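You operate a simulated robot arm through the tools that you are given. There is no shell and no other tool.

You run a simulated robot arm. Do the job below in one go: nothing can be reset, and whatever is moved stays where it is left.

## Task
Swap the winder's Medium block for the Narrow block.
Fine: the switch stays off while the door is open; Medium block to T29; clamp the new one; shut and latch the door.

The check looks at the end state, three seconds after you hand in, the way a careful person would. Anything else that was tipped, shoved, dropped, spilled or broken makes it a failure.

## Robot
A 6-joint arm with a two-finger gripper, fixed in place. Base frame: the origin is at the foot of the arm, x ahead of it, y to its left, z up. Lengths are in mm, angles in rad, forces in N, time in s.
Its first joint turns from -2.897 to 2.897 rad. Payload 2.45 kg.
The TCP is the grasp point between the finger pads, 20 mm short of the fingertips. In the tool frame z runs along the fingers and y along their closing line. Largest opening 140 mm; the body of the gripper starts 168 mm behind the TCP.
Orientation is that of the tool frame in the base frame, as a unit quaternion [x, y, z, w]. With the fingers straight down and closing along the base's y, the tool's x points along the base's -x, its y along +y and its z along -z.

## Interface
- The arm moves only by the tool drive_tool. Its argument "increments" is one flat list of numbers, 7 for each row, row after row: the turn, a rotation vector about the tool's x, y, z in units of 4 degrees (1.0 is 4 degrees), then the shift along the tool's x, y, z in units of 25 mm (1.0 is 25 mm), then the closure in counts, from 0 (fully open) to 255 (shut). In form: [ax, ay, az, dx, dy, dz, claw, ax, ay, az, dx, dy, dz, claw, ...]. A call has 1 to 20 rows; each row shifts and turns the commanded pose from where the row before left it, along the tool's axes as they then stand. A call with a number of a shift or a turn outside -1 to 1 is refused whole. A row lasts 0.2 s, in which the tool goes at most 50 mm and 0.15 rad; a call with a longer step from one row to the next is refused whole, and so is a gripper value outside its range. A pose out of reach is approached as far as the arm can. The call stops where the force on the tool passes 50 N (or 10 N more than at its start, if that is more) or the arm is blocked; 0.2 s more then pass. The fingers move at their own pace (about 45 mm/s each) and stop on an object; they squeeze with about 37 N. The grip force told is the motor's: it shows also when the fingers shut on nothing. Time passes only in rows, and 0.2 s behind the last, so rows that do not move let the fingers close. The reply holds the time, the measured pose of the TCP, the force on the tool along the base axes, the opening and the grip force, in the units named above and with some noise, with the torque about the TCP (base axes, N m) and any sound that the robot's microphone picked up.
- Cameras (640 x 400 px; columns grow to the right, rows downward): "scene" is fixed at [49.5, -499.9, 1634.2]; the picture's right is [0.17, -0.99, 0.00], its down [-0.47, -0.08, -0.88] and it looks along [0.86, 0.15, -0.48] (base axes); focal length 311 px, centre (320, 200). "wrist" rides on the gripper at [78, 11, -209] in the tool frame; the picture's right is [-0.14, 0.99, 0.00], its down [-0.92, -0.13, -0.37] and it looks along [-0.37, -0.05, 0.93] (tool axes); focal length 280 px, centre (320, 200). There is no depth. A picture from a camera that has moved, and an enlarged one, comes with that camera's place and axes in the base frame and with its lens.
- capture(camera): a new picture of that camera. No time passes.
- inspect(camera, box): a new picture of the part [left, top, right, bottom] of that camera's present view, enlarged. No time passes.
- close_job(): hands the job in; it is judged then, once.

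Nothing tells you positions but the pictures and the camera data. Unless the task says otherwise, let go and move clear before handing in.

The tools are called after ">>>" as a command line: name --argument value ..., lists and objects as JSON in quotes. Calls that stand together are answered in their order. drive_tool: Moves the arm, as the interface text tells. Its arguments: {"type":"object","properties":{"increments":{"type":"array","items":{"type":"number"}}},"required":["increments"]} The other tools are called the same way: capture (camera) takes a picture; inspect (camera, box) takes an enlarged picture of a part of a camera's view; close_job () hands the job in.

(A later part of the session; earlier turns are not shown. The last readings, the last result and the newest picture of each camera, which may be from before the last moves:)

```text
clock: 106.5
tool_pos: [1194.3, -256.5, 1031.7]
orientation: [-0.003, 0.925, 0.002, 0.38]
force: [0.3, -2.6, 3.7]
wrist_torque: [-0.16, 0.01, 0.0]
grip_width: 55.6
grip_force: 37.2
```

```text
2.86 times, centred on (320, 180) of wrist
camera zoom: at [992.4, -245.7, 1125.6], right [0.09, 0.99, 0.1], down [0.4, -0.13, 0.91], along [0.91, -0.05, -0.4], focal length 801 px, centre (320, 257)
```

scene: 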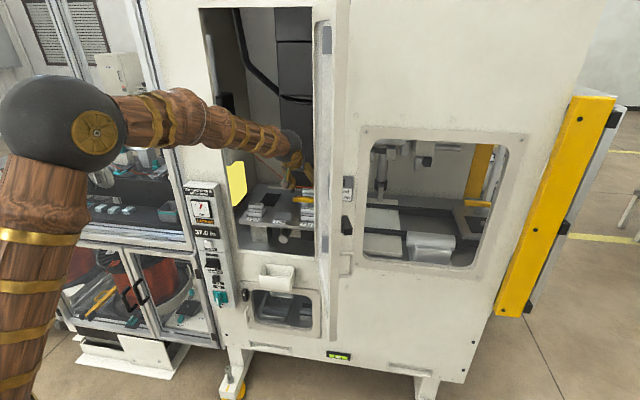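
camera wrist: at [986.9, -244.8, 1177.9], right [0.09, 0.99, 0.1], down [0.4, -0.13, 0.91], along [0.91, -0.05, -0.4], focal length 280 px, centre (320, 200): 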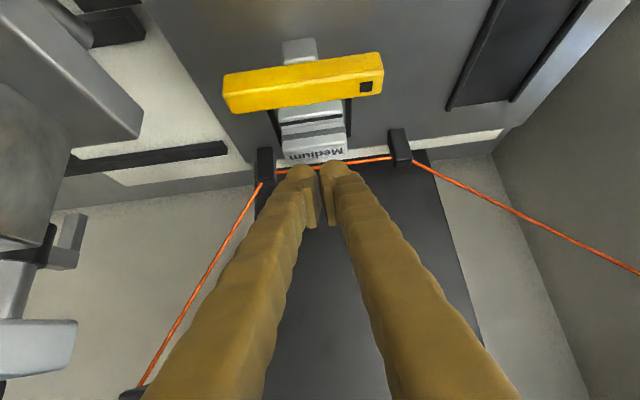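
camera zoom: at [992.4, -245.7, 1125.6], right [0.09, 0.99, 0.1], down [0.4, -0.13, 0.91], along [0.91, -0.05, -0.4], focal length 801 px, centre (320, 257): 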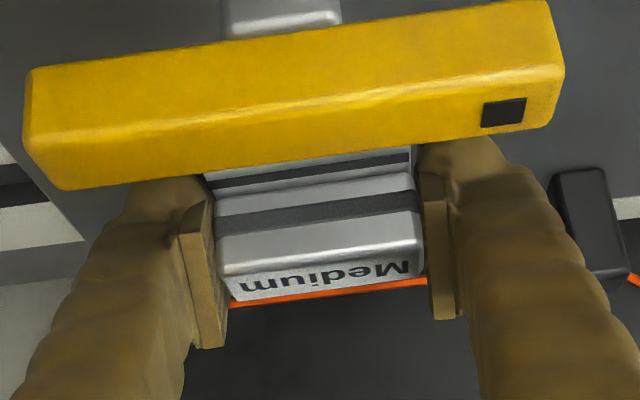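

Medium is held at 55.6 mm. I'll lift slowly and check that it comes along.

>>> drive_tool --increments '[0, 0, 0, -0.07, 0, -0.07, 255, 0, 0, 0, -0.07, 0, -0.07, 255, 0, 0, 0, -0.14, 0, -0.142, 255, 0, 0, 0, -0.14, 0, -0.142, 255, 0, 0, 0, 0, 0, 0, 255]'

>>> inspect --camera "wrist" --box '[220, 110, 420, 250]'

>>> inspect --camera "scene" --box '[270, 155, 330, 205]'

```text
clock: 107.7
tool_pos: [1194.3, -255.3, 1046.6]
orientation: [-0.002, 0.925, 0.003, 0.38]
force: [0.0, 0.8, -2.0]
wrist_torque: [-0.01, -0.03, 0.02]
grip_width: 55.4
grip_force: 37.2
```

```text
2.86 times, centred on (320, 180) of wrist
camera zoom: at [992.2, -245.7, 1140.3], right [0.09, 0.99, 0.1], down [0.4, -0.13, 0.91], along [0.91, -0.04, -0.4], focal length 801 px, centre (320, 257)
```

zoom: 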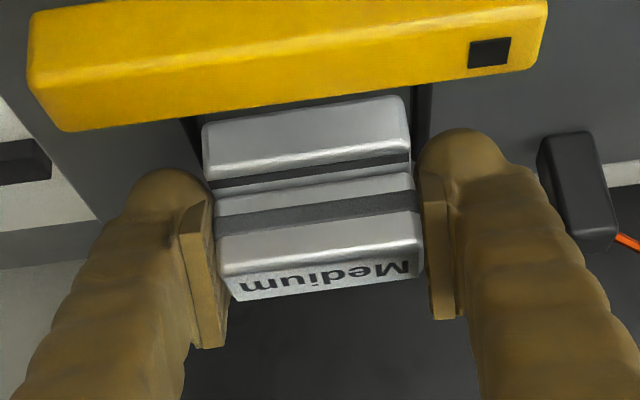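

```text
8.00 times, centred on (300, 180) of scene
camera zoom: at [49.5, -499.9, 1634.2], right [0.17, -0.99, 0.0], down [-0.47, -0.08, -0.88], along [0.86, 0.15, -0.48], focal length 2489 px, centre (480, 360)
```

zoom: 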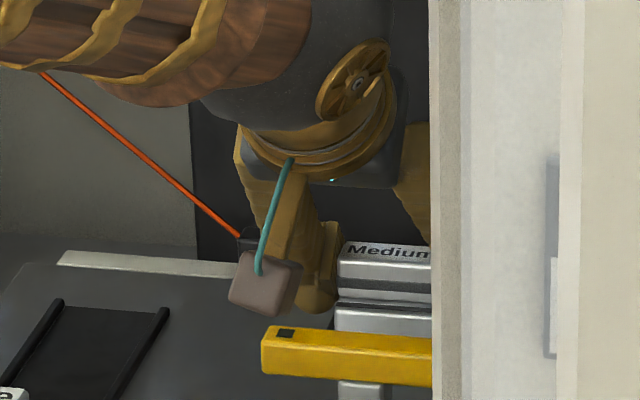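

Medium is up and hasn't moved in the grip. I'll raise it clear of the clamp arm and carry it back over T29.

>>> drive_tool --increments '[0, 0, 0, -0.355, 0, -0.358, 255, 0, 0, 0, -0.355, 0, -0.358, 255, 0, 0, 0, -0.355, 0, -0.358, 255, 0, 0, 0, -0.355, 0, -0.358, 255, 0, 0, 0, -0.355, 0, -0.358, 255, 0, 0, 0, 0.561, 0.365, -0.556, 255, 0, 0, 0, 0.561, 0.365, -0.556, 255, 0, 0, 0, 0.561, 0.365, -0.556, 255, 0, 0, 0, 0.561, 0.365, -0.556, 255, 0, 0, 0, 0.561, 0.365, -0.556, 255, 0, 0, 0, 0.561, 0.365, -0.556, 255, 0, 0, 0, 0.561, 0.365, -0.556, 255, 0, 0, 0, 0.561, 0.365, -0.556, 255, 0, 0, 0, 0, 0, 0, 255, 0, 0, 0, 0, 0, 0, 255]'

>>> capture --camera "wrist"

>>> inspect --camera "scene" --box '[230, 150, 330, 225]'

```text
clock: 110.8
tool_pos: [1035.3, -182.0, 1109.6]
orientation: [-0.002, 0.925, 0.003, 0.38]
force: [0.3, -0.2, -2.0]
wrist_torque: [0.01, 0.0, 0.0]
grip_width: 55.5
grip_force: 36.9
```

```text
taken
camera wrist: at [833.7, -173.4, 1203.6], right [0.09, 0.99, 0.1], down [0.4, -0.13, 0.91], along [0.91, -0.04, -0.4], focal length 280 px, centre (320, 200)
```

wrist: 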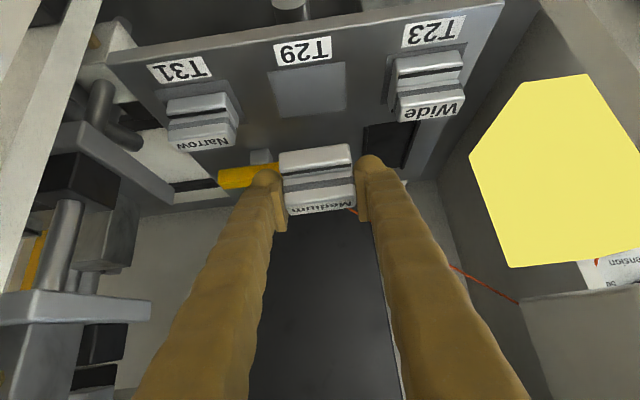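

```text
5.33 times, centred on (280, 188) of scene
camera zoom: at [49.5, -499.9, 1634.2], right [0.17, -0.99, 0.0], down [-0.47, -0.08, -0.88], along [0.86, 0.15, -0.48], focal length 1659 px, centre (533, 267)
```

zoom: 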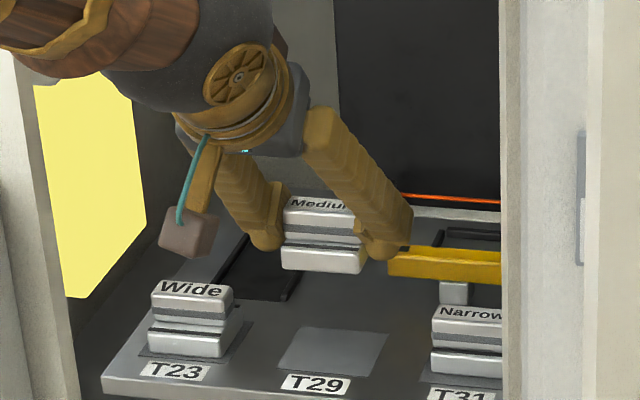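

Medium hovers over T29. I'll lower it to just above the pad and check the edges against the pad.

>>> drive_tool --increments '[0, 0, 0, 0.423, 0, 0.426, 255, 0, 0, 0, 0.423, 0, 0.426, 255, 0, 0, 0, 0.423, 0, 0.426, 255, 0, 0, 0, 0.423, 0, 0.426, 255, 0, 0, 0, 0, 0, 0, 255, 0, 0, 0, 0, 0, 0, 255]'

>>> capture --camera "wrist"

>>> inspect --camera "wrist" --box '[220, 80, 420, 230]'

>>> inspect --camera "scene" --box '[240, 170, 320, 220]'

```text
clock: 112.2
tool_pos: [1036.7, -183.0, 1049.8]
orientation: [-0.002, 0.925, 0.002, 0.381]
force: [-0.2, 1.0, -2.3]
wrist_torque: [0.0, 0.0, -0.02]
grip_width: 55.3
grip_force: 37.3
```

```text
taken
camera wrist: at [834.9, -173.2, 1143.5], right [0.09, 0.99, 0.1], down [0.4, -0.13, 0.91], along [0.91, -0.04, -0.4], focal length 280 px, centre (320, 200)
```

wrist: 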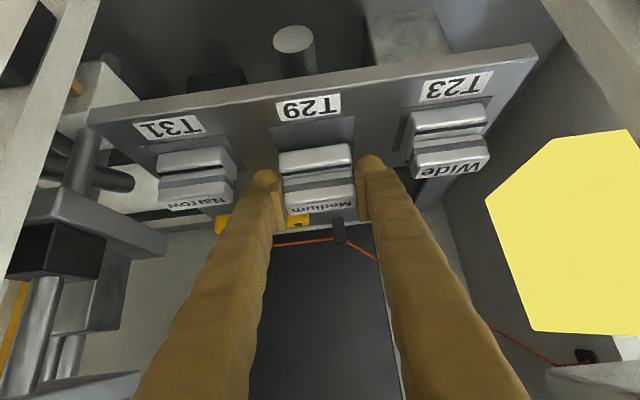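

```text
2.67 times, centred on (320, 155) of wrist
camera zoom: at [834.9, -173.2, 1143.5], right [0.09, 0.99, 0.1], down [0.4, -0.13, 0.91], along [0.91, -0.04, -0.4], focal length 748 px, centre (320, 320)
```

zoom: 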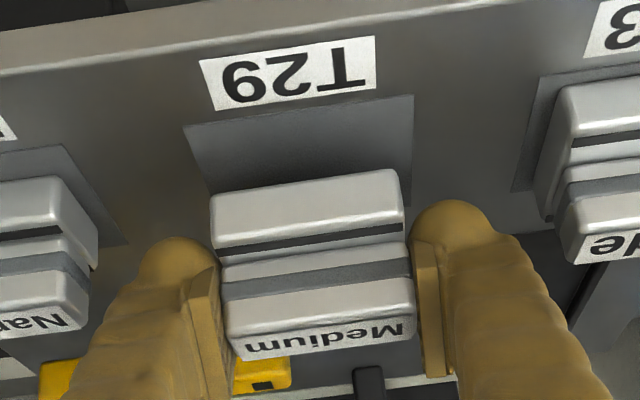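

```text
8.00 times, centred on (280, 195) of scene
camera zoom: at [49.5, -499.9, 1634.2], right [0.17, -0.99, 0.0], down [-0.47, -0.08, -0.88], along [0.86, 0.15, -0.48], focal length 2489 px, centre (640, 240)
```

zoom: 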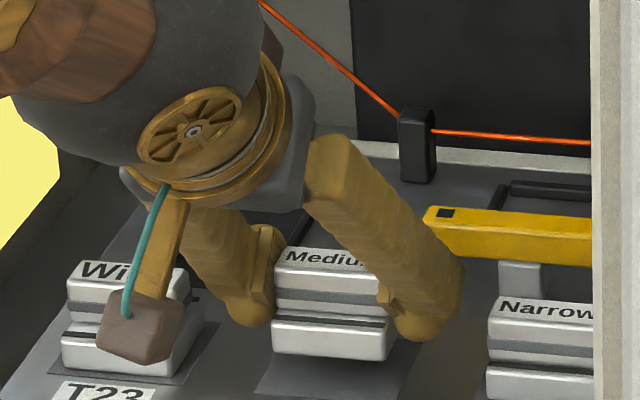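

The block sits about 18 mm above the pad and looks roughly aligned. I'll lower it nearer and compare its edges with the pad.

>>> drive_tool --increments '[0, 0, 0, 0.14, 0, 0.142, 255, 0, 0, 0, 0.14, 0, 0.142, 255, 0, 0, 0, 0.056, 0, 0.057, 255, 0, 0, 0, 0, 0, 0, 255]'

>>> inspect --camera "wrist" --box '[220, 80, 420, 230]'

>>> inspect --camera "scene" --box '[240, 170, 320, 220]'

```text
clock: 113.2
tool_pos: [1035.8, -183.9, 1039.4]
orientation: [-0.002, 0.925, 0.003, 0.38]
force: [-0.4, 0.8, -2.3]
wrist_torque: [-0.01, -0.02, 0.01]
grip_width: 55.2
grip_force: 37.1
```

```text
2.67 times, centred on (320, 155) of wrist
camera zoom: at [834.6, -173.6, 1131.7], right [0.09, 0.99, 0.1], down [0.4, -0.13, 0.91], along [0.91, -0.04, -0.4], focal length 748 px, centre (320, 320)
```

zoom: 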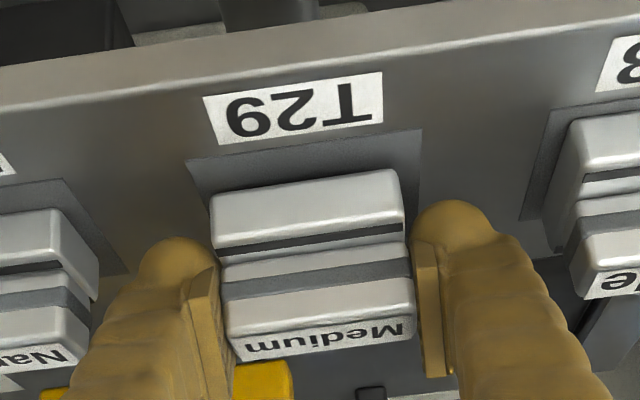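

```text
8.00 times, centred on (280, 195) of scene
camera zoom: at [49.5, -499.9, 1634.2], right [0.17, -0.99, 0.0], down [-0.47, -0.08, -0.88], along [0.86, 0.15, -0.48], focal length 2489 px, centre (640, 240)
```

zoom: 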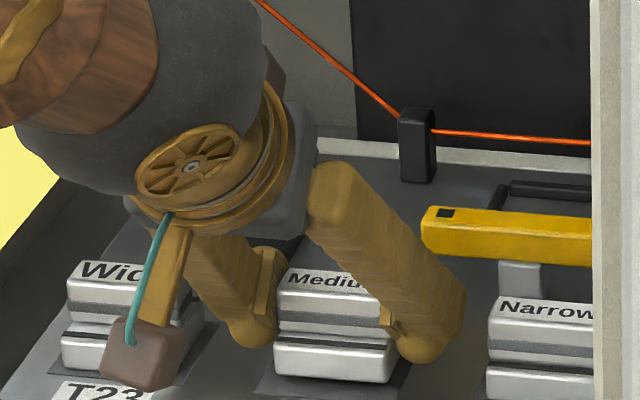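

Medium is centred in y and sits about 3 mm too far back on the pad. I'll move it 3 mm forward and then lower until it touches.

>>> drive_tool --increments '[0, 0, 0, 0.085, 0, -0.085, 255, 0, 0, 0, 0.056, 0, 0.057, 255, 0, 0, 0, 0.042, 0, 0.043, 255, 0, 0, 0, 0.042, 0, 0.043, 255, 0, 0, 0, 0, 0, 0, 255]'

>>> inspect --camera "wrist" --box '[220, 80, 420, 230]'

```text
clock: 114.5
tool_pos: [1034.4, -184.7, 1033.5]
orientation: [-0.003, 0.925, 0.003, 0.38]
force: [0.1, 0.3, -2.2]
wrist_torque: [0.01, -0.04, 0.01]
grip_width: 55.4
grip_force: 37.2
```

```text
2.67 times, centred on (320, 155) of wrist
camera zoom: at [831.6, -173.6, 1126.5], right [0.09, 0.99, 0.1], down [0.4, -0.13, 0.91], along [0.91, -0.04, -0.4], focal length 748 px, centre (320, 320)
```

zoom: 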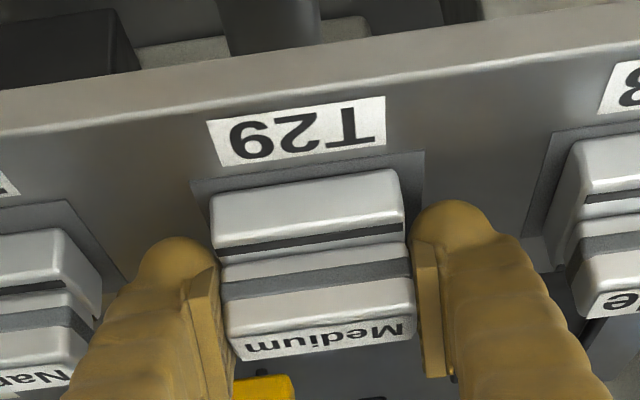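

It's very close to the pad and well placed. I'll lower it in 1 mm steps until the weight comes off.

>>> drive_tool --increments '[0, 0, 0, 0.028, 0, 0.0284, 255, 0, 0, 0, 0.028, 0, 0.0284, 255, 0, 0, 0, 0, 0, 0, 255]'

>>> inspect --camera "wrist" --box '[220, 80, 420, 230]'

```text
clock: 115.2
tool_pos: [1034.4, -183.2, 1032.0]
orientation: [-0.003, 0.924, 0.003, 0.381]
force: [-2.1, 1.5, 8.2]
wrist_torque: [0.4, 0.16, 0.05]
grip_width: 55.6
grip_force: 37.2
```

```text
2.67 times, centred on (320, 155) of wrist
camera zoom: at [831.4, -173.6, 1125.4], right [0.09, 0.99, 0.1], down [0.39, -0.13, 0.91], along [0.91, -0.05, -0.4], focal length 748 px, centre (320, 320)
```

zoom: 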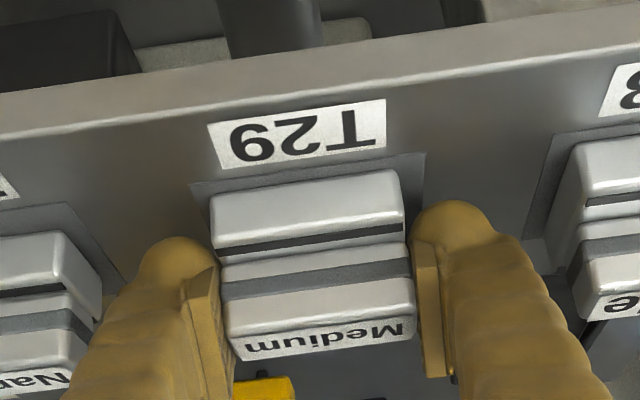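

Contact at +8 N, so Medium is down on T29. I'll open the fingers and check that it stays put.

>>> drive_tool --increments '[0, 0, 0, 0, 0, 0, 124, 0, 0, 0, 0, 0, 0, 124, 0, 0, 0, 0, 0, 0, 124]'

>>> inspect --camera "wrist" --box '[220, 80, 420, 230]'

```text
clock: 116.0
tool_pos: [1033.5, -182.6, 1030.8]
orientation: [-0.002, 0.925, 0.003, 0.381]
force: [0.1, -1.1, 0.2]
wrist_torque: [0.01, -0.01, -0.03]
grip_width: 72.0
grip_force: 0.1
```

```text
2.67 times, centred on (320, 155) of wrist
camera zoom: at [831.4, -173.7, 1124.7], right [0.09, 0.99, 0.1], down [0.4, -0.13, 0.91], along [0.91, -0.04, -0.4], focal length 748 px, centre (320, 320)
```

zoom: 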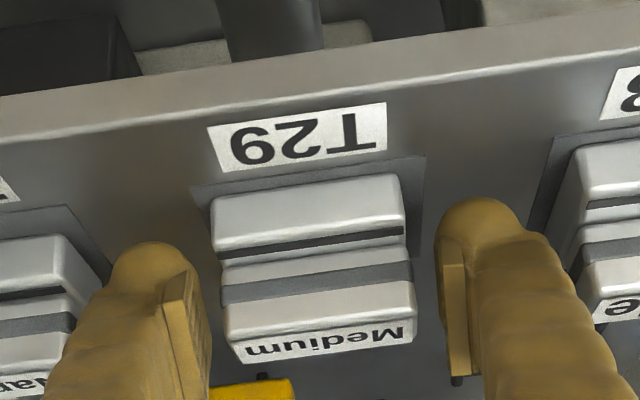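

Medium rests squarely on T29. I'll rise and back out for a check from above. Before I pick up Narrow, the open door needs more room, because the gripper body would nearly touch it at y -288.

>>> drive_tool --increments '[0, 0, 0, -0.3, 0, -0.3, 124, 0, 0, 0, -0.657, 0, -0.663, 124, 0, 0, 0, -0.657, 0, -0.663, 124, 0, 0, 0, -0.657, 0, -0.663, 124, 0, 0, 0, 0, 0, -1, 124, 0, 0, 0, 0, 0, -1, 124, 0, 0, 0, 0, 0, -1, 124, 0, 0, 0, 0, 0, -1, 124, 0, 0, 0, 0, 0, 0, 124, 0, 0, 0, 0, 0, 0, 124]'

>>> capture --camera "wrist"

>>> inspect --camera "wrist" --box '[190, 40, 420, 190]'

>>> inspect --camera "scene" --box '[230, 160, 330, 222]'

```text
clock: 118.2
tool_pos: [962.8, -186.1, 1183.0]
orientation: [-0.002, 0.925, 0.002, 0.381]
force: [0.8, 0.6, -0.2]
wrist_torque: [-0.03, 0.0, 0.01]
grip_width: 72.4
grip_force: 0.1
```

```text
taken
camera wrist: at [760.4, -175.1, 1275.9], right [0.09, 0.99, 0.1], down [0.4, -0.13, 0.91], along [0.91, -0.05, -0.4], focal length 280 px, centre (320, 200)
```

wrist: 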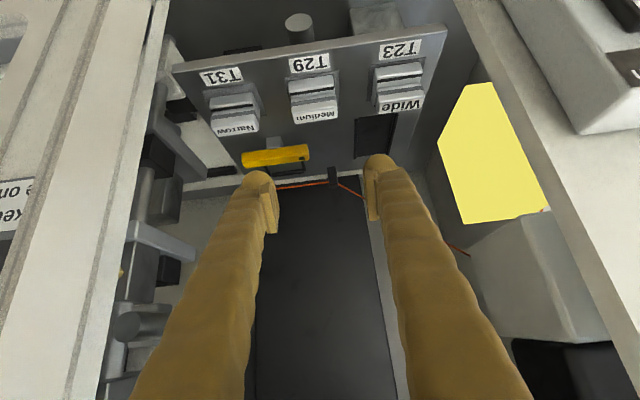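

```text
2.67 times, centred on (305, 115) of wrist
camera zoom: at [760.4, -175.1, 1275.9], right [0.09, 0.99, 0.1], down [0.4, -0.13, 0.91], along [0.91, -0.05, -0.4], focal length 748 px, centre (360, 427)
```

zoom: 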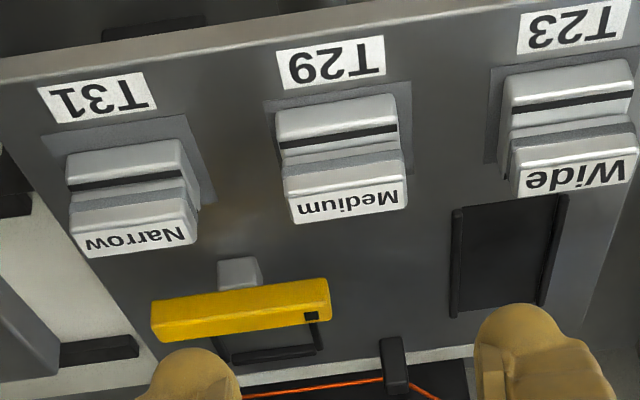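

```text
6.40 times, centred on (280, 191) of scene
camera zoom: at [49.5, -499.9, 1634.2], right [0.17, -0.99, 0.0], down [-0.47, -0.08, -0.88], along [0.86, 0.15, -0.48], focal length 1991 px, centre (576, 258)
```

zoom: 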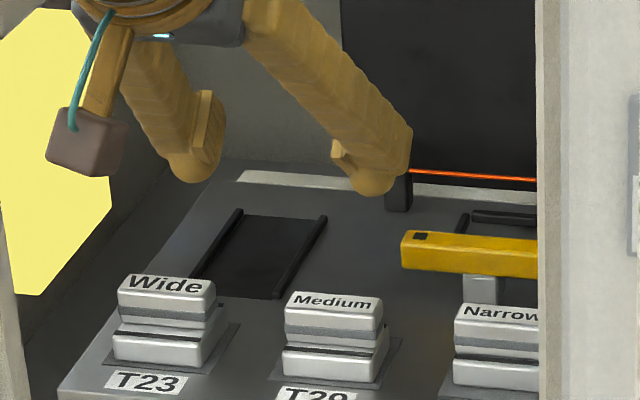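

Medium is neatly placed on T29 and the nest is empty. I'll close the fingers, back out, and push the door a little further open from inside, slowly and with force checks.

>>> drive_tool --increments '[0, 0, 0, 0.606, -0.3, -0.883, 255, 0, 0, 0, 0.606, -0.3, -0.883, 255, 0, 0, 0, 0.606, -0.3, -0.883, 255, 0, 0, 0, 0.606, -0.3, -0.883, 255, 0, 0, 0, 0.606, -0.4, -0.883, 255, 0, 0, 0, 0.606, -0.5, -0.883, 255, 0, 0, 0, 0.606, -0.5, -0.883, 255, 0, 0, 0, 0.606, -0.5, -0.883, 255, 0, 0, 0, 0.606, -0.5, -0.883, 255, 0, 0, 0, 0.606, -0.5, -0.883, 255, 0, 0, 0, 0, 0, 0, 255, 0, 0, 0, 0, 0, 0, 255]'

>>> capture --camera "wrist"

>>> capture --camera "scene"

```text
clock: 120.8
tool_pos: [698.4, -289.3, 1232.5]
orientation: [-0.003, 0.925, 0.002, 0.381]
force: [0.8, -0.7, -0.1]
wrist_torque: [0.02, 0.01, 0.0]
grip_width: 0.3
grip_force: 29.6
```

```text
taken
camera wrist: at [496.9, -278.3, 1325.7], right [0.09, 0.99, 0.1], down [0.4, -0.13, 0.91], along [0.91, -0.04, -0.4], focal length 280 px, centre (320, 200)
```

wrist: 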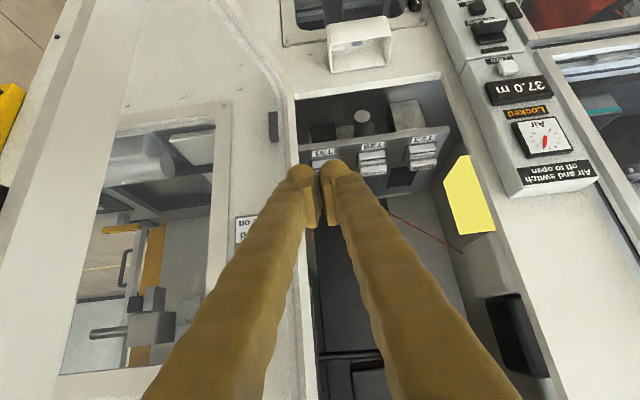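

```text
taken
```

scene: 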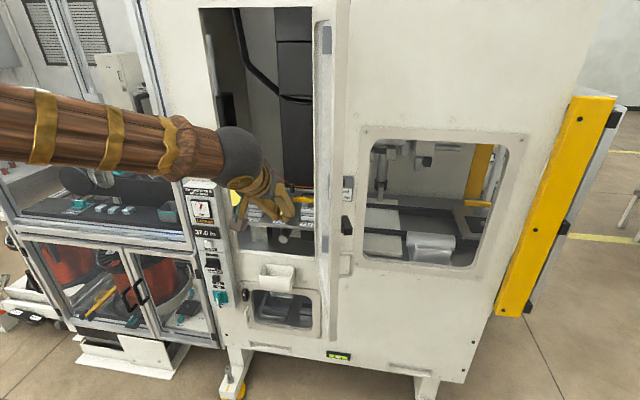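

I'm in front of the doorway with the fingers closed. I'll move towards the door's inner face, slowly near contact.

>>> drive_tool --increments '[0, 0, 0, 0, -0.6, 0, 255, 0, 0, 0, 0, -0.6, 0, 255, 0, 0, 0, 0, -0.6, 0, 255, 0, 0, 0, 0, -0.4, 0, 255, 0, 0, 0, 0, -0.25, 0, 255, 0, 0, 0, 0, -0.25, 0, 255, 0, 0, 0, 0, -0.25, 0, 255, 0, 0, 0, 0, -0.25, 0, 255]'

>>> capture --camera "wrist"

>>> capture --camera "scene"

```text
clock: 122.7
tool_pos: [701.0, -369.2, 1232.0]
orientation: [-0.002, 0.925, 0.002, 0.38]
force: [-0.4, -0.3, 0.3]
wrist_torque: [0.04, 0.01, 0.02]
grip_width: 0.3
grip_force: 29.2
```

```text
taken
camera wrist: at [498.4, -358.7, 1326.0], right [0.09, 0.99, 0.1], down [0.4, -0.13, 0.91], along [0.91, -0.04, -0.4], focal length 280 px, centre (320, 200)
```

wrist: 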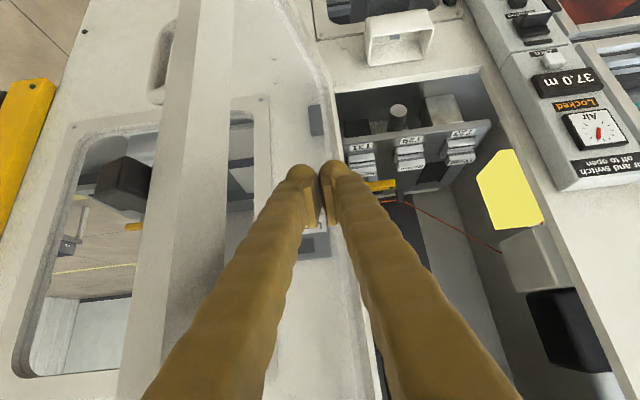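

```text
taken
```

scene: 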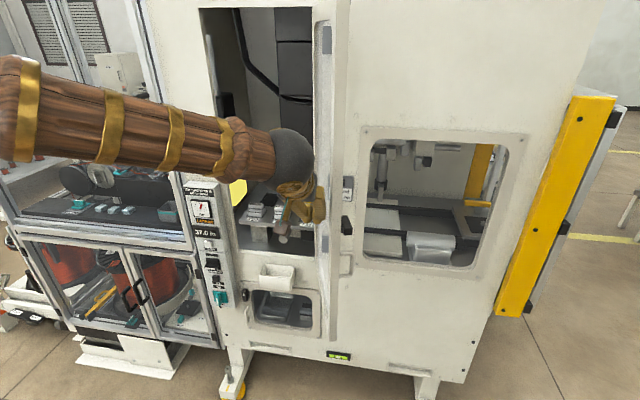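

The door's free stile is just to my left. I'll shift back 30 mm so the fingers press on the stile rather than the window, then push gently.

>>> drive_tool --increments '[0, 0, 0, 0.852, 0, -0.845, 255, 0, 0, 0, 0, -0.2, 0, 255, 0, 0, 0, 0, -0.2, 0, 255, 0, 0, 0, 0, -0.2, 0, 255, 0, 0, 0, 0, -0.2, 0, 255, 0, 0, 0, 0, -0.2, 0, 255, 0, 0, 0, 0, -0.2, 0, 255, 0, 0, 0, 0, -0.2, 0, 255, 0, 0, 0, 0, -0.2, 0, 255]'

>>> capture --camera "wrist"

>>> capture --camera "scene"

```text
clock: 124.7
tool_pos: [669.8, -408.2, 1232.9]
orientation: [-0.002, 0.925, 0.002, 0.38]
force: [-0.4, 0.5, 0.5]
wrist_torque: [-0.01, 0.0, -0.01]
grip_width: 0.0
grip_force: 29.6
```

```text
taken
camera wrist: at [468.2, -398.4, 1325.8], right [0.09, 0.99, 0.1], down [0.4, -0.13, 0.91], along [0.91, -0.04, -0.4], focal length 280 px, centre (320, 200)
```

wrist: 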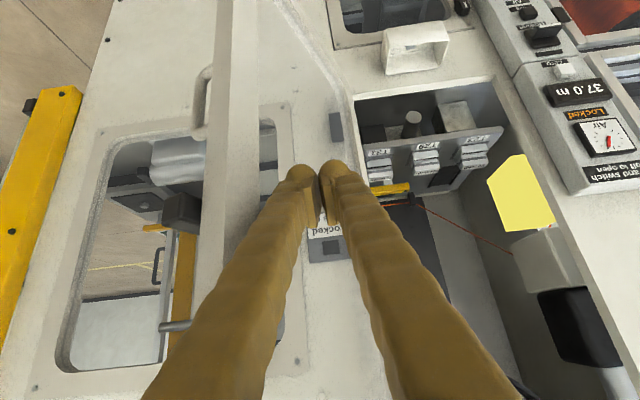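

```text
taken
```

scene: 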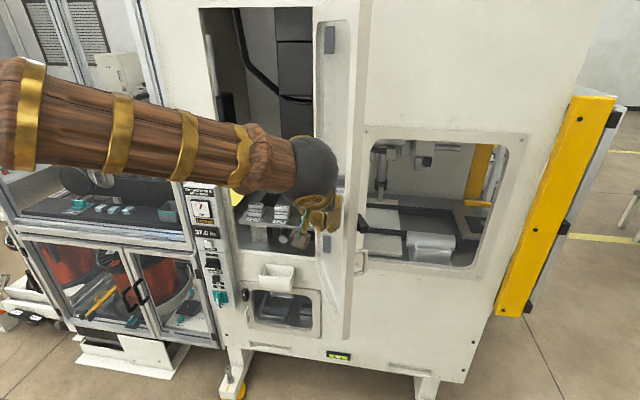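

The door swings open easily with almost no force. I'll push it about 60 mm more.

>>> drive_tool --increments '[0, 0, 0, -0.05, -0.25, 0.05, 255, 0, 0, 0, -0.05, -0.25, 0.05, 255, 0, 0, 0, -0.05, -0.25, 0.05, 255, 0, 0, 0, -0.05, -0.25, 0.05, 255, 0, 0, 0, -0.05, -0.25, 0.05, 255, 0, 0, 0, -0.05, -0.25, 0.05, 255, 0, 0, 0, -0.05, -0.25, 0.05, 255, 0, 0, 0, -0.05, -0.25, 0.05, 255, 0, 0, 0, 0, -0.25, 0, 255, 0, 0, 0, 0, -0.25, 0, 255]'

>>> capture --camera "scene"

```text
clock: 125.2
tool_pos: [672.5, -413.9, 1232.4]
orientation: [-0.005, 0.925, 0.005, 0.379]
force: [-12.3, 14.3, 5.3]
wrist_torque: [-0.16, -0.14, -0.08]
grip_width: 0.3
grip_force: 29.2
stopped in row 2: the force on the tool passed its limit at 64 N (the readings are from after the stop); the commanded pose is now the measured one
```

```text
taken
```

scene: 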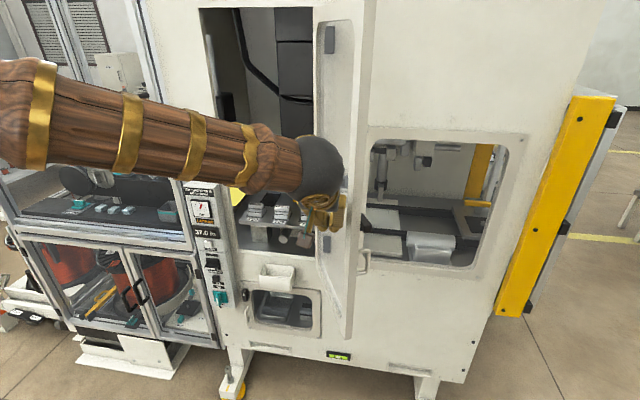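

The door met its stop at roughly 112°, which is as far as it goes. The jamb at y -335 means I should approach Narrow with the tool yawed slightly. First I need to see what stands to the right of T31, so I'll move to the left side and look across.

>>> drive_tool --increments '[0, 0, 0, 0, 0.5, 0, 255, 0, 0, 0, 0, 1, 0, 255, 0, 0, 0, 0, 1, 0, 255, 0, 0, 0, 0, 1, 0, 255, 0, 0, 0, 0, 1, 0, 255, 0, 0, 0, 0, 1, 0, 255, 0, 0, 0, 0, 1, 0, 255, 0, 0, 0, 0, 1, 0, 255, 0, 0, 0, -0.3, 1, 0.5, 255, 0, 0, 0, -0.3, 1, 0.5, 255, 0, 0, 0, -0.3, 1, 0.5, 255, 0, 0, 0, -0.3, 1, 0.5, 255, 0, 0, 0, 0, 0, 0, 255]'

>>> drive_tool --increments '[0, -1, 0, -0.3, 0.5, 0.6, 255, 0, -1, 0, -0.3, 0.5, 0.6, 255, 0, -1, 0, -0.3, 0.5, 0.6, 255, 0, 0, 0, -0.3, 0.5, 0.6, 255, 0, 0, 0, 0, 0, 0, 255, 0, 0, 0, 0, 0, 0, 255]'

>>> capture --camera "wrist"

>>> capture --camera "scene"

```text
clock: 128.0
tool_pos: [727.1, -126.1, 1218.6]
orientation: [-0.003, 0.925, 0.004, 0.38]
force: [0.4, 0.0, 0.2]
wrist_torque: [-0.05, -0.04, 0.04]
grip_width: 0.0
grip_force: 28.8
```

```text
clock: 129.4
tool_pos: [791.3, -76.4, 1203.3]
orientation: [-0.003, 0.88, 0.005, 0.474]
force: [-0.1, -0.2, 1.0]
wrist_torque: [0.0, -0.02, 0.02]
grip_width: 0.0
grip_force: 29.5
```

```text
taken
camera wrist: at [574.0, -67.3, 1253.6], right [0.07, 0.99, 0.12], down [0.2, -0.13, 0.97], along [0.98, -0.04, -0.21], focal length 280 px, centre (320, 200)
```

wrist: 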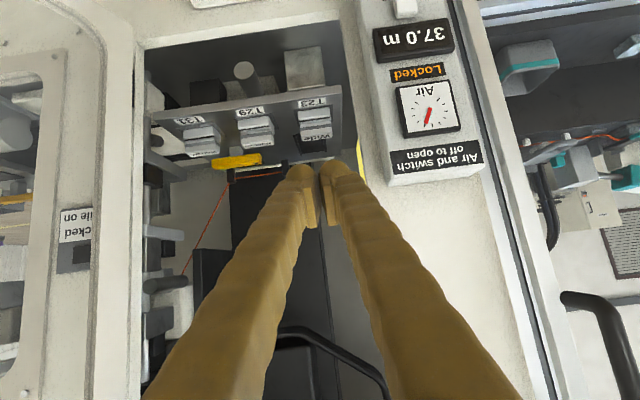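

```text
taken
```

scene: 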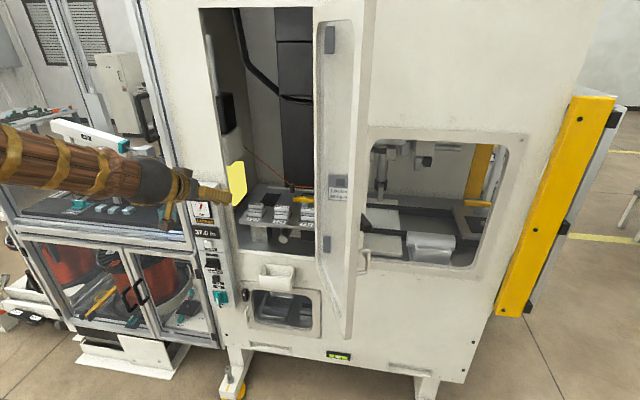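

From here I see both the panel and the doorway's right side. I'll enlarge the area right of T31 and the panel.

>>> inspect --camera "wrist" --box '[120, 60, 260, 180]'

>>> inspect --camera "wrist" --box '[120, 90, 200, 150]'

>>> inspect --camera "scene" --box '[295, 170, 355, 260]'

>>> inspect --camera "scene" --box '[240, 170, 340, 235]'

```text
3.33 times, centred on (190, 120) of wrist
camera zoom: at [574.0, -67.3, 1253.6], right [0.07, 0.99, 0.12], down [0.2, -0.13, 0.97], along [0.98, -0.04, -0.21], focal length 935 px, centre (753, 467)
```

zoom: 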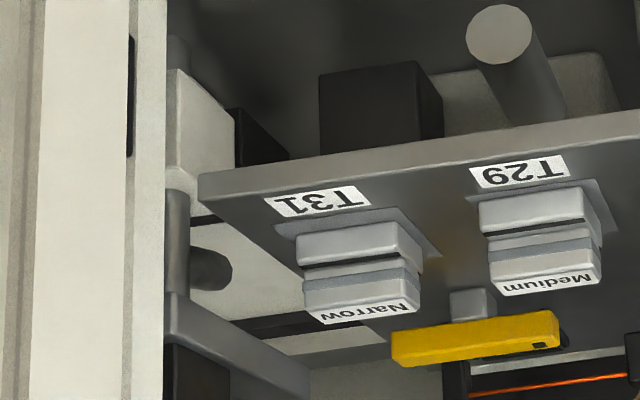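

```text
6.67 times, centred on (160, 120) of wrist
camera zoom: at [574.0, -67.3, 1253.6], right [0.07, 0.99, 0.12], down [0.2, -0.13, 0.97], along [0.98, -0.04, -0.21], focal length 1869 px, centre (1387, 733)
```

zoom: 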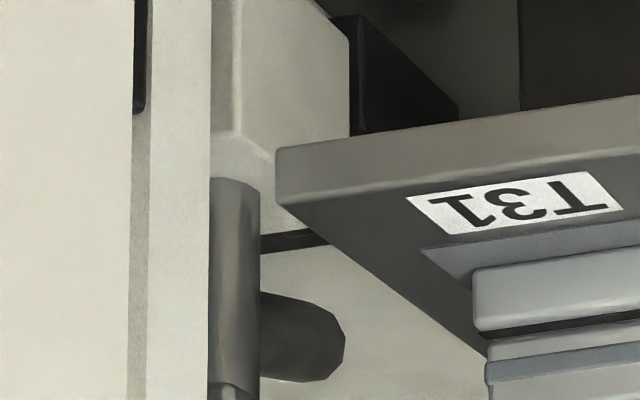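

```text
4.44 times, centred on (325, 215) of scene
camera zoom: at [49.5, -499.9, 1634.2], right [0.17, -0.99, 0.0], down [-0.47, -0.08, -0.88], along [0.86, 0.15, -0.48], focal length 1383 px, centre (298, 133)
```

zoom: 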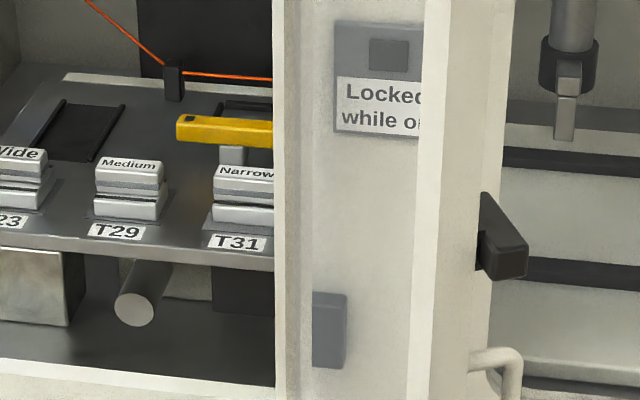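

```text
6.15 times, centred on (290, 202) of scene
camera zoom: at [49.5, -499.9, 1634.2], right [0.17, -0.99, 0.0], down [-0.47, -0.08, -0.88], along [0.86, 0.15, -0.48], focal length 1914 px, centre (505, 185)
```

zoom: 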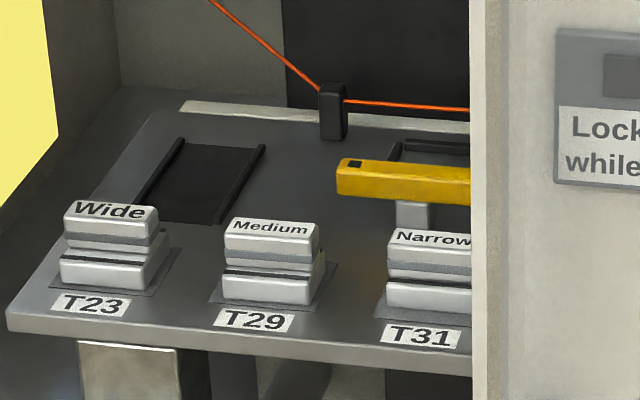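

The equipment right of T31 lies lower and further away, so the finger has room there. I'll yaw the tool about 10° to the right at 60° tilt, open to 66 mm, and move to the doorway.

>>> drive_tool --increments '[0.737, -0.283, 0.486, 0, 0, 0, 135, 0.737, -0.283, 0.486, 0, 0, 0, 135, 0.737, -0.283, 0.486, 0, 0, 0, 135, 0, 0, 0, 0, 0, 0, 135, 0, 0, 0, 0.003, -0.562, 0.929, 135, 0, 0, 0, 0.003, -0.562, 0.929, 135, 0, 0, 0, 0.003, -0.562, 0.929, 135, 0, 0, 0, 0.003, -0.562, 0.929, 135, 0, 0, 0, 0.003, -0.562, 0.929, 135, 0, 0, 0, 0.003, -0.562, 0.929, 135, 0, 0, 0, 0.003, -0.562, 0.929, 135, 0, 0, 0, 0.003, -0.562, 0.929, 135, 0, 0, 0, 0, 0, 0, 135, 0, 0, 0, 0, 0, 0, 135]'

>>> capture --camera "wrist"

>>> capture --camera "scene"

```text
clock: 132.4
tool_pos: [934.8, -214.1, 1107.0]
orientation: [0.056, 0.867, -0.026, 0.495]
force: [-0.7, 0.3, -1.5]
wrist_torque: [-0.02, -0.01, 0.03]
grip_width: 65.7
grip_force: 0.1
out of reach, approached as far as the arm can: row 2, 3
```

```text
taken
camera wrist: at [718.9, -176.2, 1147.3], right [0.19, 0.97, 0.13], down [0.13, -0.16, 0.98], along [0.97, -0.17, -0.16], focal length 280 px, centre (320, 200)
```

wrist: 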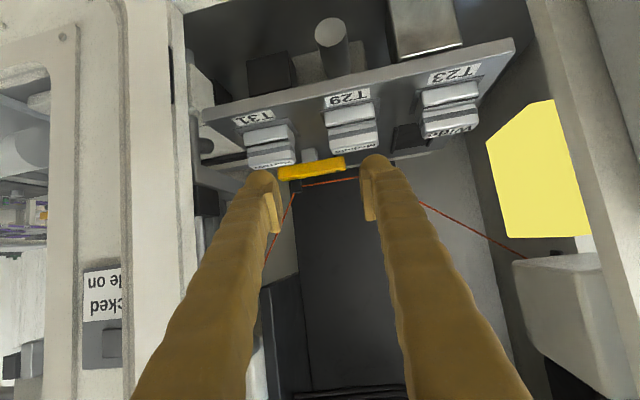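

```text
taken
```

scene: 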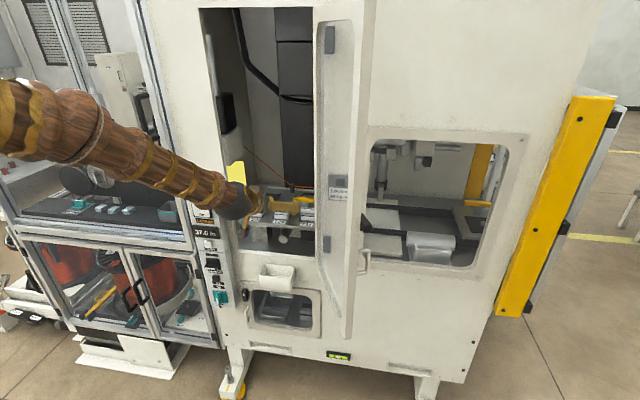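

The yaw came out at 7° because two rows were clipped. I'll add 3.5° more here and re-check the pose.

>>> drive_tool --increments '[0.375, 0, 0.225, 0, 0, 0, 135, 0.375, 0, 0.225, 0, 0, 0, 135, 0, 0, 0, 0, 0, 0, 135, 0, 0, 0, 0, 0, 0, 135]'

```text
clock: 133.4
tool_pos: [934.8, -214.2, 1109.3]
orientation: [0.082, 0.865, -0.041, 0.493]
force: [0.1, 0.3, 0.7]
wrist_torque: [0.02, 0.0, 0.01]
grip_width: 66.0
grip_force: 0.0
```

The yaw is now 10°. I'll move over Narrow at a safe height.

>>> drive_tool --increments '[0, 0, 0, -0.309, -0.347, 0.7, 135, 0, 0, 0, -0.309, -0.347, 0.7, 135, 0, 0, 0, -0.309, -0.347, 0.7, 135, 0, 0, 0, -0.309, -0.347, 0.7, 135, 0, 0, 0, -0.309, -0.347, 0.7, 135, 0, 0, 0, -0.309, -0.347, 0.7, 135, 0, 0, 0, 0, 0, 0, 135, 0, 0, 0, 0, 0, 0, 135]'

>>> capture --camera "wrist"

>>> inspect --camera "wrist" --box '[200, 80, 440, 240]'

>>> inspect --camera "scene" --box '[250, 160, 350, 225]'

```text
clock: 135.2
tool_pos: [1038.4, -286.6, 1094.4]
orientation: [0.083, 0.865, -0.041, 0.493]
force: [0.5, -0.1, -0.6]
wrist_torque: [0.01, 0.02, 0.0]
grip_width: 66.0
grip_force: 0.0
```

```text
taken
camera wrist: at [824.6, -235.3, 1133.4], right [0.25, 0.96, 0.13], down [0.12, -0.16, 0.98], along [0.96, -0.23, -0.16], focal length 280 px, centre (320, 200)
```

wrist: 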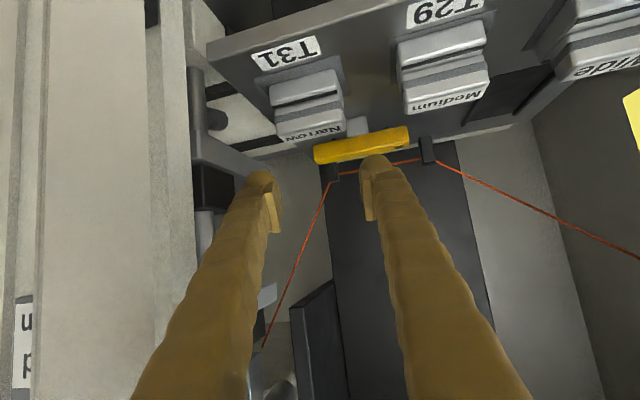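

```text
2.50 times, centred on (320, 160) of wrist
camera zoom: at [824.6, -235.3, 1133.4], right [0.25, 0.96, 0.13], down [0.12, -0.16, 0.98], along [0.96, -0.23, -0.16], focal length 701 px, centre (320, 300)
```

zoom: 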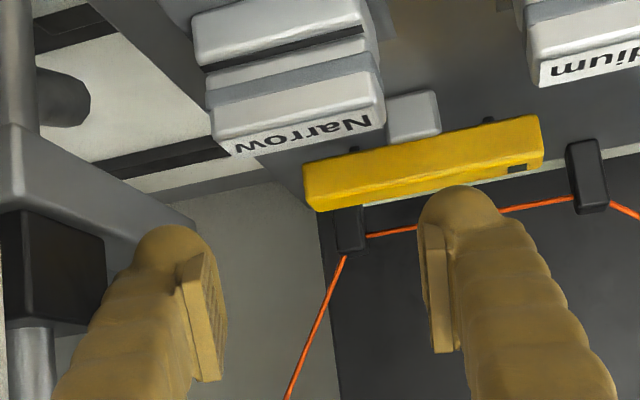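

```text
6.15 times, centred on (300, 192) of scene
camera zoom: at [49.5, -499.9, 1634.2], right [0.17, -0.99, 0.0], down [-0.47, -0.08, -0.88], along [0.86, 0.15, -0.48], focal length 1914 px, centre (443, 246)
```

zoom: 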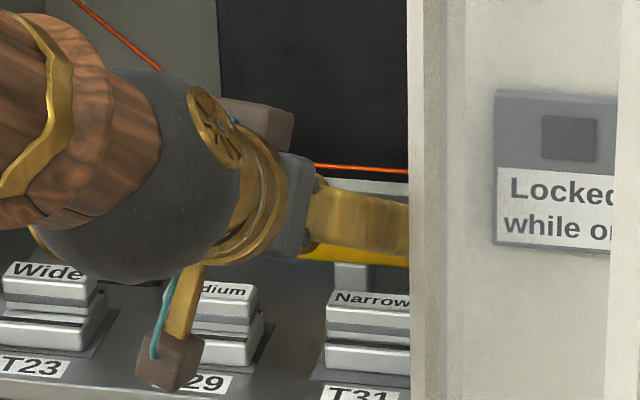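

I'm above Narrow and clear of the jamb. I'll lower most of the way and check the alignment.

>>> drive_tool --increments '[0, 0, 0, 0.361, -0.004, 0.214, 135, 0, 0, 0, 0.361, -0.004, 0.214, 135, 0, 0, 0, 0.361, -0.004, 0.214, 135, 0, 0, 0, 0.361, -0.004, 0.214, 135, 0, 0, 0, 0, 0, 0, 135, 0, 0, 0, 0, 0, 0, 135]'

>>> capture --camera "wrist"

>>> inspect --camera "wrist" --box '[200, 80, 440, 240]'

>>> inspect --camera "scene" --box '[250, 160, 350, 225]'

```text
clock: 136.6
tool_pos: [1037.9, -285.6, 1052.1]
orientation: [0.082, 0.865, -0.041, 0.493]
force: [0.0, 0.1, 0.3]
wrist_torque: [-0.01, -0.01, 0.0]
grip_width: 65.7
grip_force: 0.0
```

```text
taken
camera wrist: at [824.5, -235.0, 1091.5], right [0.25, 0.96, 0.13], down [0.12, -0.16, 0.98], along [0.96, -0.23, -0.16], focal length 280 px, centre (320, 200)
```

wrist: 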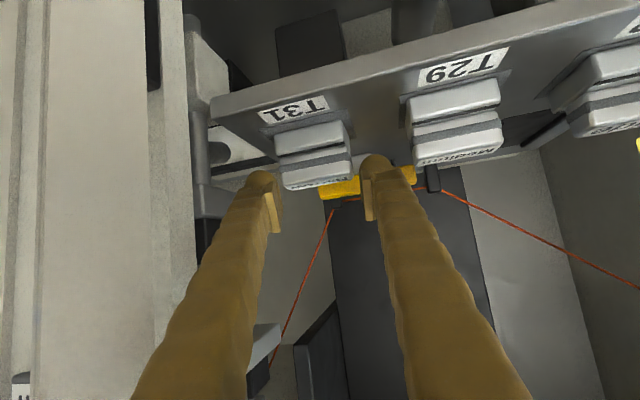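

```text
2.50 times, centred on (320, 160) of wrist
camera zoom: at [824.5, -235.0, 1091.5], right [0.25, 0.96, 0.13], down [0.12, -0.16, 0.98], along [0.96, -0.23, -0.16], focal length 701 px, centre (320, 300)
```

zoom: 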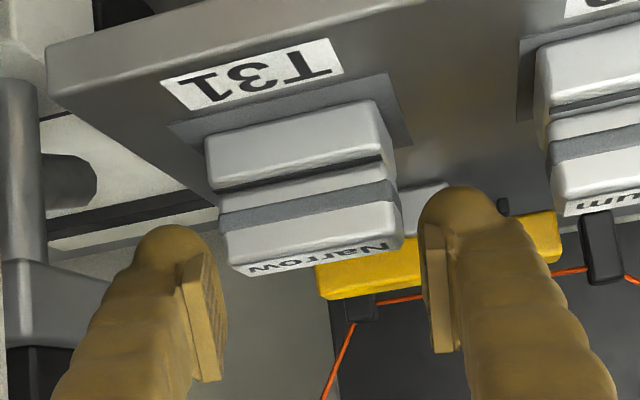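

```text
6.15 times, centred on (300, 192) of scene
camera zoom: at [49.5, -499.9, 1634.2], right [0.17, -0.99, 0.0], down [-0.47, -0.08, -0.88], along [0.86, 0.15, -0.48], focal length 1914 px, centre (443, 246)
```

zoom: 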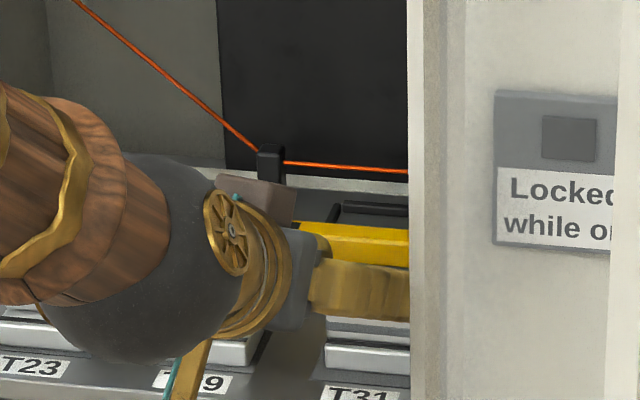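

Narrow's centre is within half a millimetre of the grasp point. I'll lower the last 21 mm.

>>> drive_tool --increments '[0, 0, 0, 0.18, 0, 0.107, 135, 0, 0, 0, 0.18, 0, 0.107, 135, 0, 0, 0, 0.18, 0, 0.107, 135, 0, 0, 0, 0.18, 0, 0.107, 135, 0, 0, 0, 0, 0, 0, 135]'

>>> inspect --camera "wrist" --box '[200, 80, 440, 240]'

```text
clock: 137.8
tool_pos: [1037.7, -285.1, 1031.9]
orientation: [0.083, 0.865, -0.041, 0.493]
force: [0.4, -0.1, 0.9]
wrist_torque: [-0.02, 0.02, -0.01]
grip_width: 65.9
grip_force: 0.0
```

```text
2.50 times, centred on (320, 160) of wrist
camera zoom: at [824.8, -234.5, 1070.6], right [0.25, 0.96, 0.13], down [0.12, -0.16, 0.98], along [0.96, -0.23, -0.16], focal length 701 px, centre (320, 300)
```

zoom: 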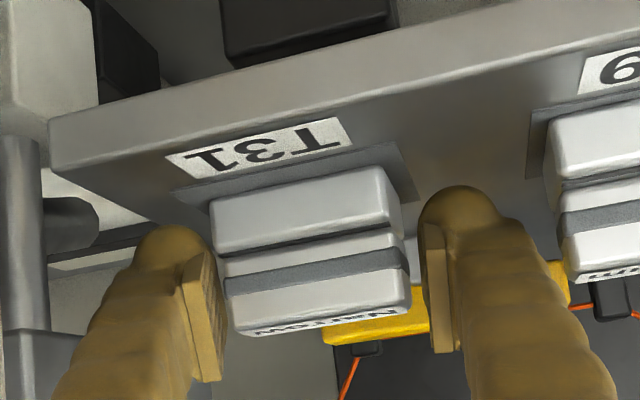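

The fingers straddle Narrow without contact. I'll close on it and see whether it turns to line up with the pads.

>>> drive_tool --increments '[0, 0, 0, 0, 0, 0, 255, 0, 0, 0, 0, 0, 0, 255, 0, 0, 0, 0, 0, 0, 255, 0, 0, 0, 0, 0, 0, 255]'

>>> inspect --camera "wrist" --box '[200, 80, 440, 240]'

```text
clock: 138.8
tool_pos: [1038.5, -286.6, 1031.6]
orientation: [0.082, 0.865, -0.041, 0.493]
force: [0.4, 0.9, -0.1]
wrist_torque: [-0.03, 0.05, 0.02]
grip_width: 57.9
grip_force: 37.1
```

```text
2.50 times, centred on (320, 160) of wrist
camera zoom: at [824.8, -234.6, 1070.7], right [0.25, 0.96, 0.13], down [0.12, -0.16, 0.98], along [0.96, -0.23, -0.16], focal length 701 px, centre (320, 300)
```

zoom: 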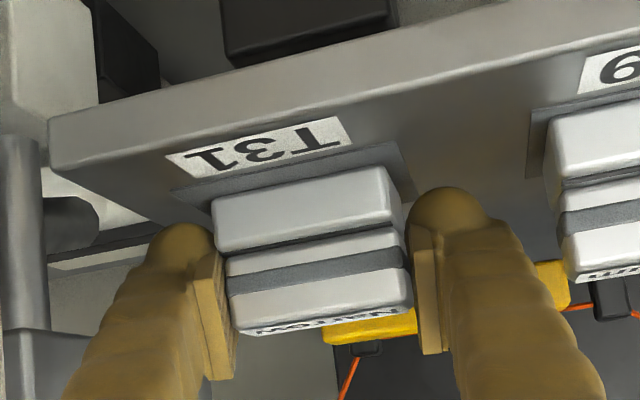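

It jammed diagonally at 57.9 mm instead of turning. I'll lift just a few millimetres to see whether that hold is steady.

>>> drive_tool --increments '[0, 0, 0, -0.069, 0, -0.041, 255, 0, 0, 0, -0.069, 0, -0.041, 255, 0, 0, 0, -0.138, 0, -0.082, 255, 0, 0, 0, 0, 0, 0, 255]'

>>> inspect --camera "wrist" --box '[200, 80, 440, 240]'

```text
clock: 139.8
tool_pos: [1037.5, -286.1, 1039.7]
orientation: [0.083, 0.865, -0.042, 0.494]
force: [1.0, -0.4, -0.7]
wrist_torque: [-0.05, 0.0, -0.03]
grip_width: 57.7
grip_force: 36.6
```

```text
2.50 times, centred on (320, 160) of wrist
camera zoom: at [824.4, -234.7, 1078.5], right [0.25, 0.96, 0.13], down [0.12, -0.16, 0.98], along [0.96, -0.23, -0.16], focal length 701 px, centre (320, 300)
```

zoom: 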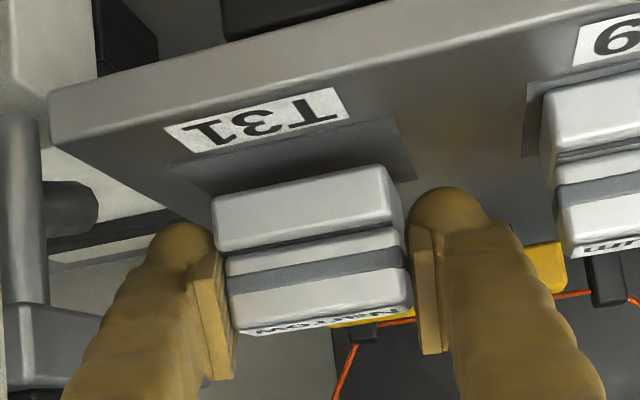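

The hold lifts steadily, but gripping on two corners is risky for the whole carry. I'll shift Narrow 15 mm left on its pad, set it down and re-grip it squarely with the tool straight.

>>> drive_tool --increments '[0, 0, 0, 0.02, 0.197, -0.03, 255, 0, 0, 0, 0.02, 0.197, -0.03, 255, 0, 0, 0, 0.02, 0.197, -0.03, 255, 0, 0, 0, 0, 0, 0, 255, 0, 0, 0, 0.069, 0, 0.041, 255, 0, 0, 0, 0.069, 0, 0.041, 255, 0, 0, 0, 0.069, 0, 0.041, 255, 0, 0, 0, 0, 0, 0, 255]'

>>> inspect --camera "wrist" --box '[200, 80, 440, 240]'

```text
clock: 141.6
tool_pos: [1037.9, -270.5, 1033.3]
orientation: [0.083, 0.865, -0.041, 0.493]
force: [-0.3, 0.5, -1.8]
wrist_torque: [-0.04, -0.03, 0.01]
grip_width: 57.6
grip_force: 37.4
```

```text
2.50 times, centred on (320, 160) of wrist
camera zoom: at [824.5, -219.8, 1072.6], right [0.25, 0.96, 0.13], down [0.12, -0.16, 0.98], along [0.96, -0.23, -0.16], focal length 701 px, centre (320, 300)
```

zoom: 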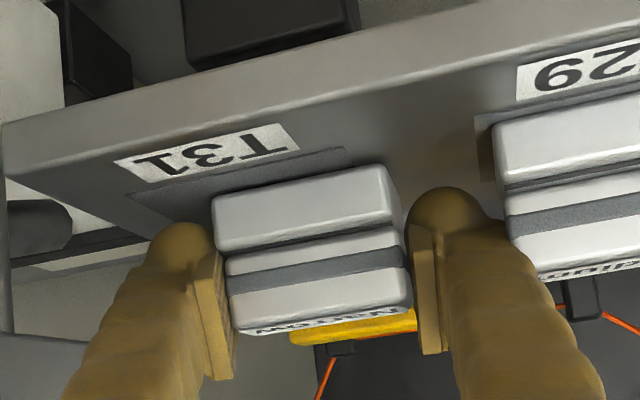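

Narrow is shifted, and the left finger is near Medium but not touching it. I'll lower the last bit to contact.

>>> drive_tool --increments '[0, 0, 0, 0.034, 0, 0.02, 255, 0, 0, 0, 0.034, 0, 0.02, 255, 0, 0, 0, 0, 0, 0, 255]'

```text
clock: 142.4
tool_pos: [1038.7, -270.1, 1030.7]
orientation: [0.083, 0.865, -0.041, 0.493]
force: [-0.1, 0.2, 0.1]
wrist_torque: [0.11, 0.04, -0.01]
grip_width: 57.5
grip_force: 37.6
```

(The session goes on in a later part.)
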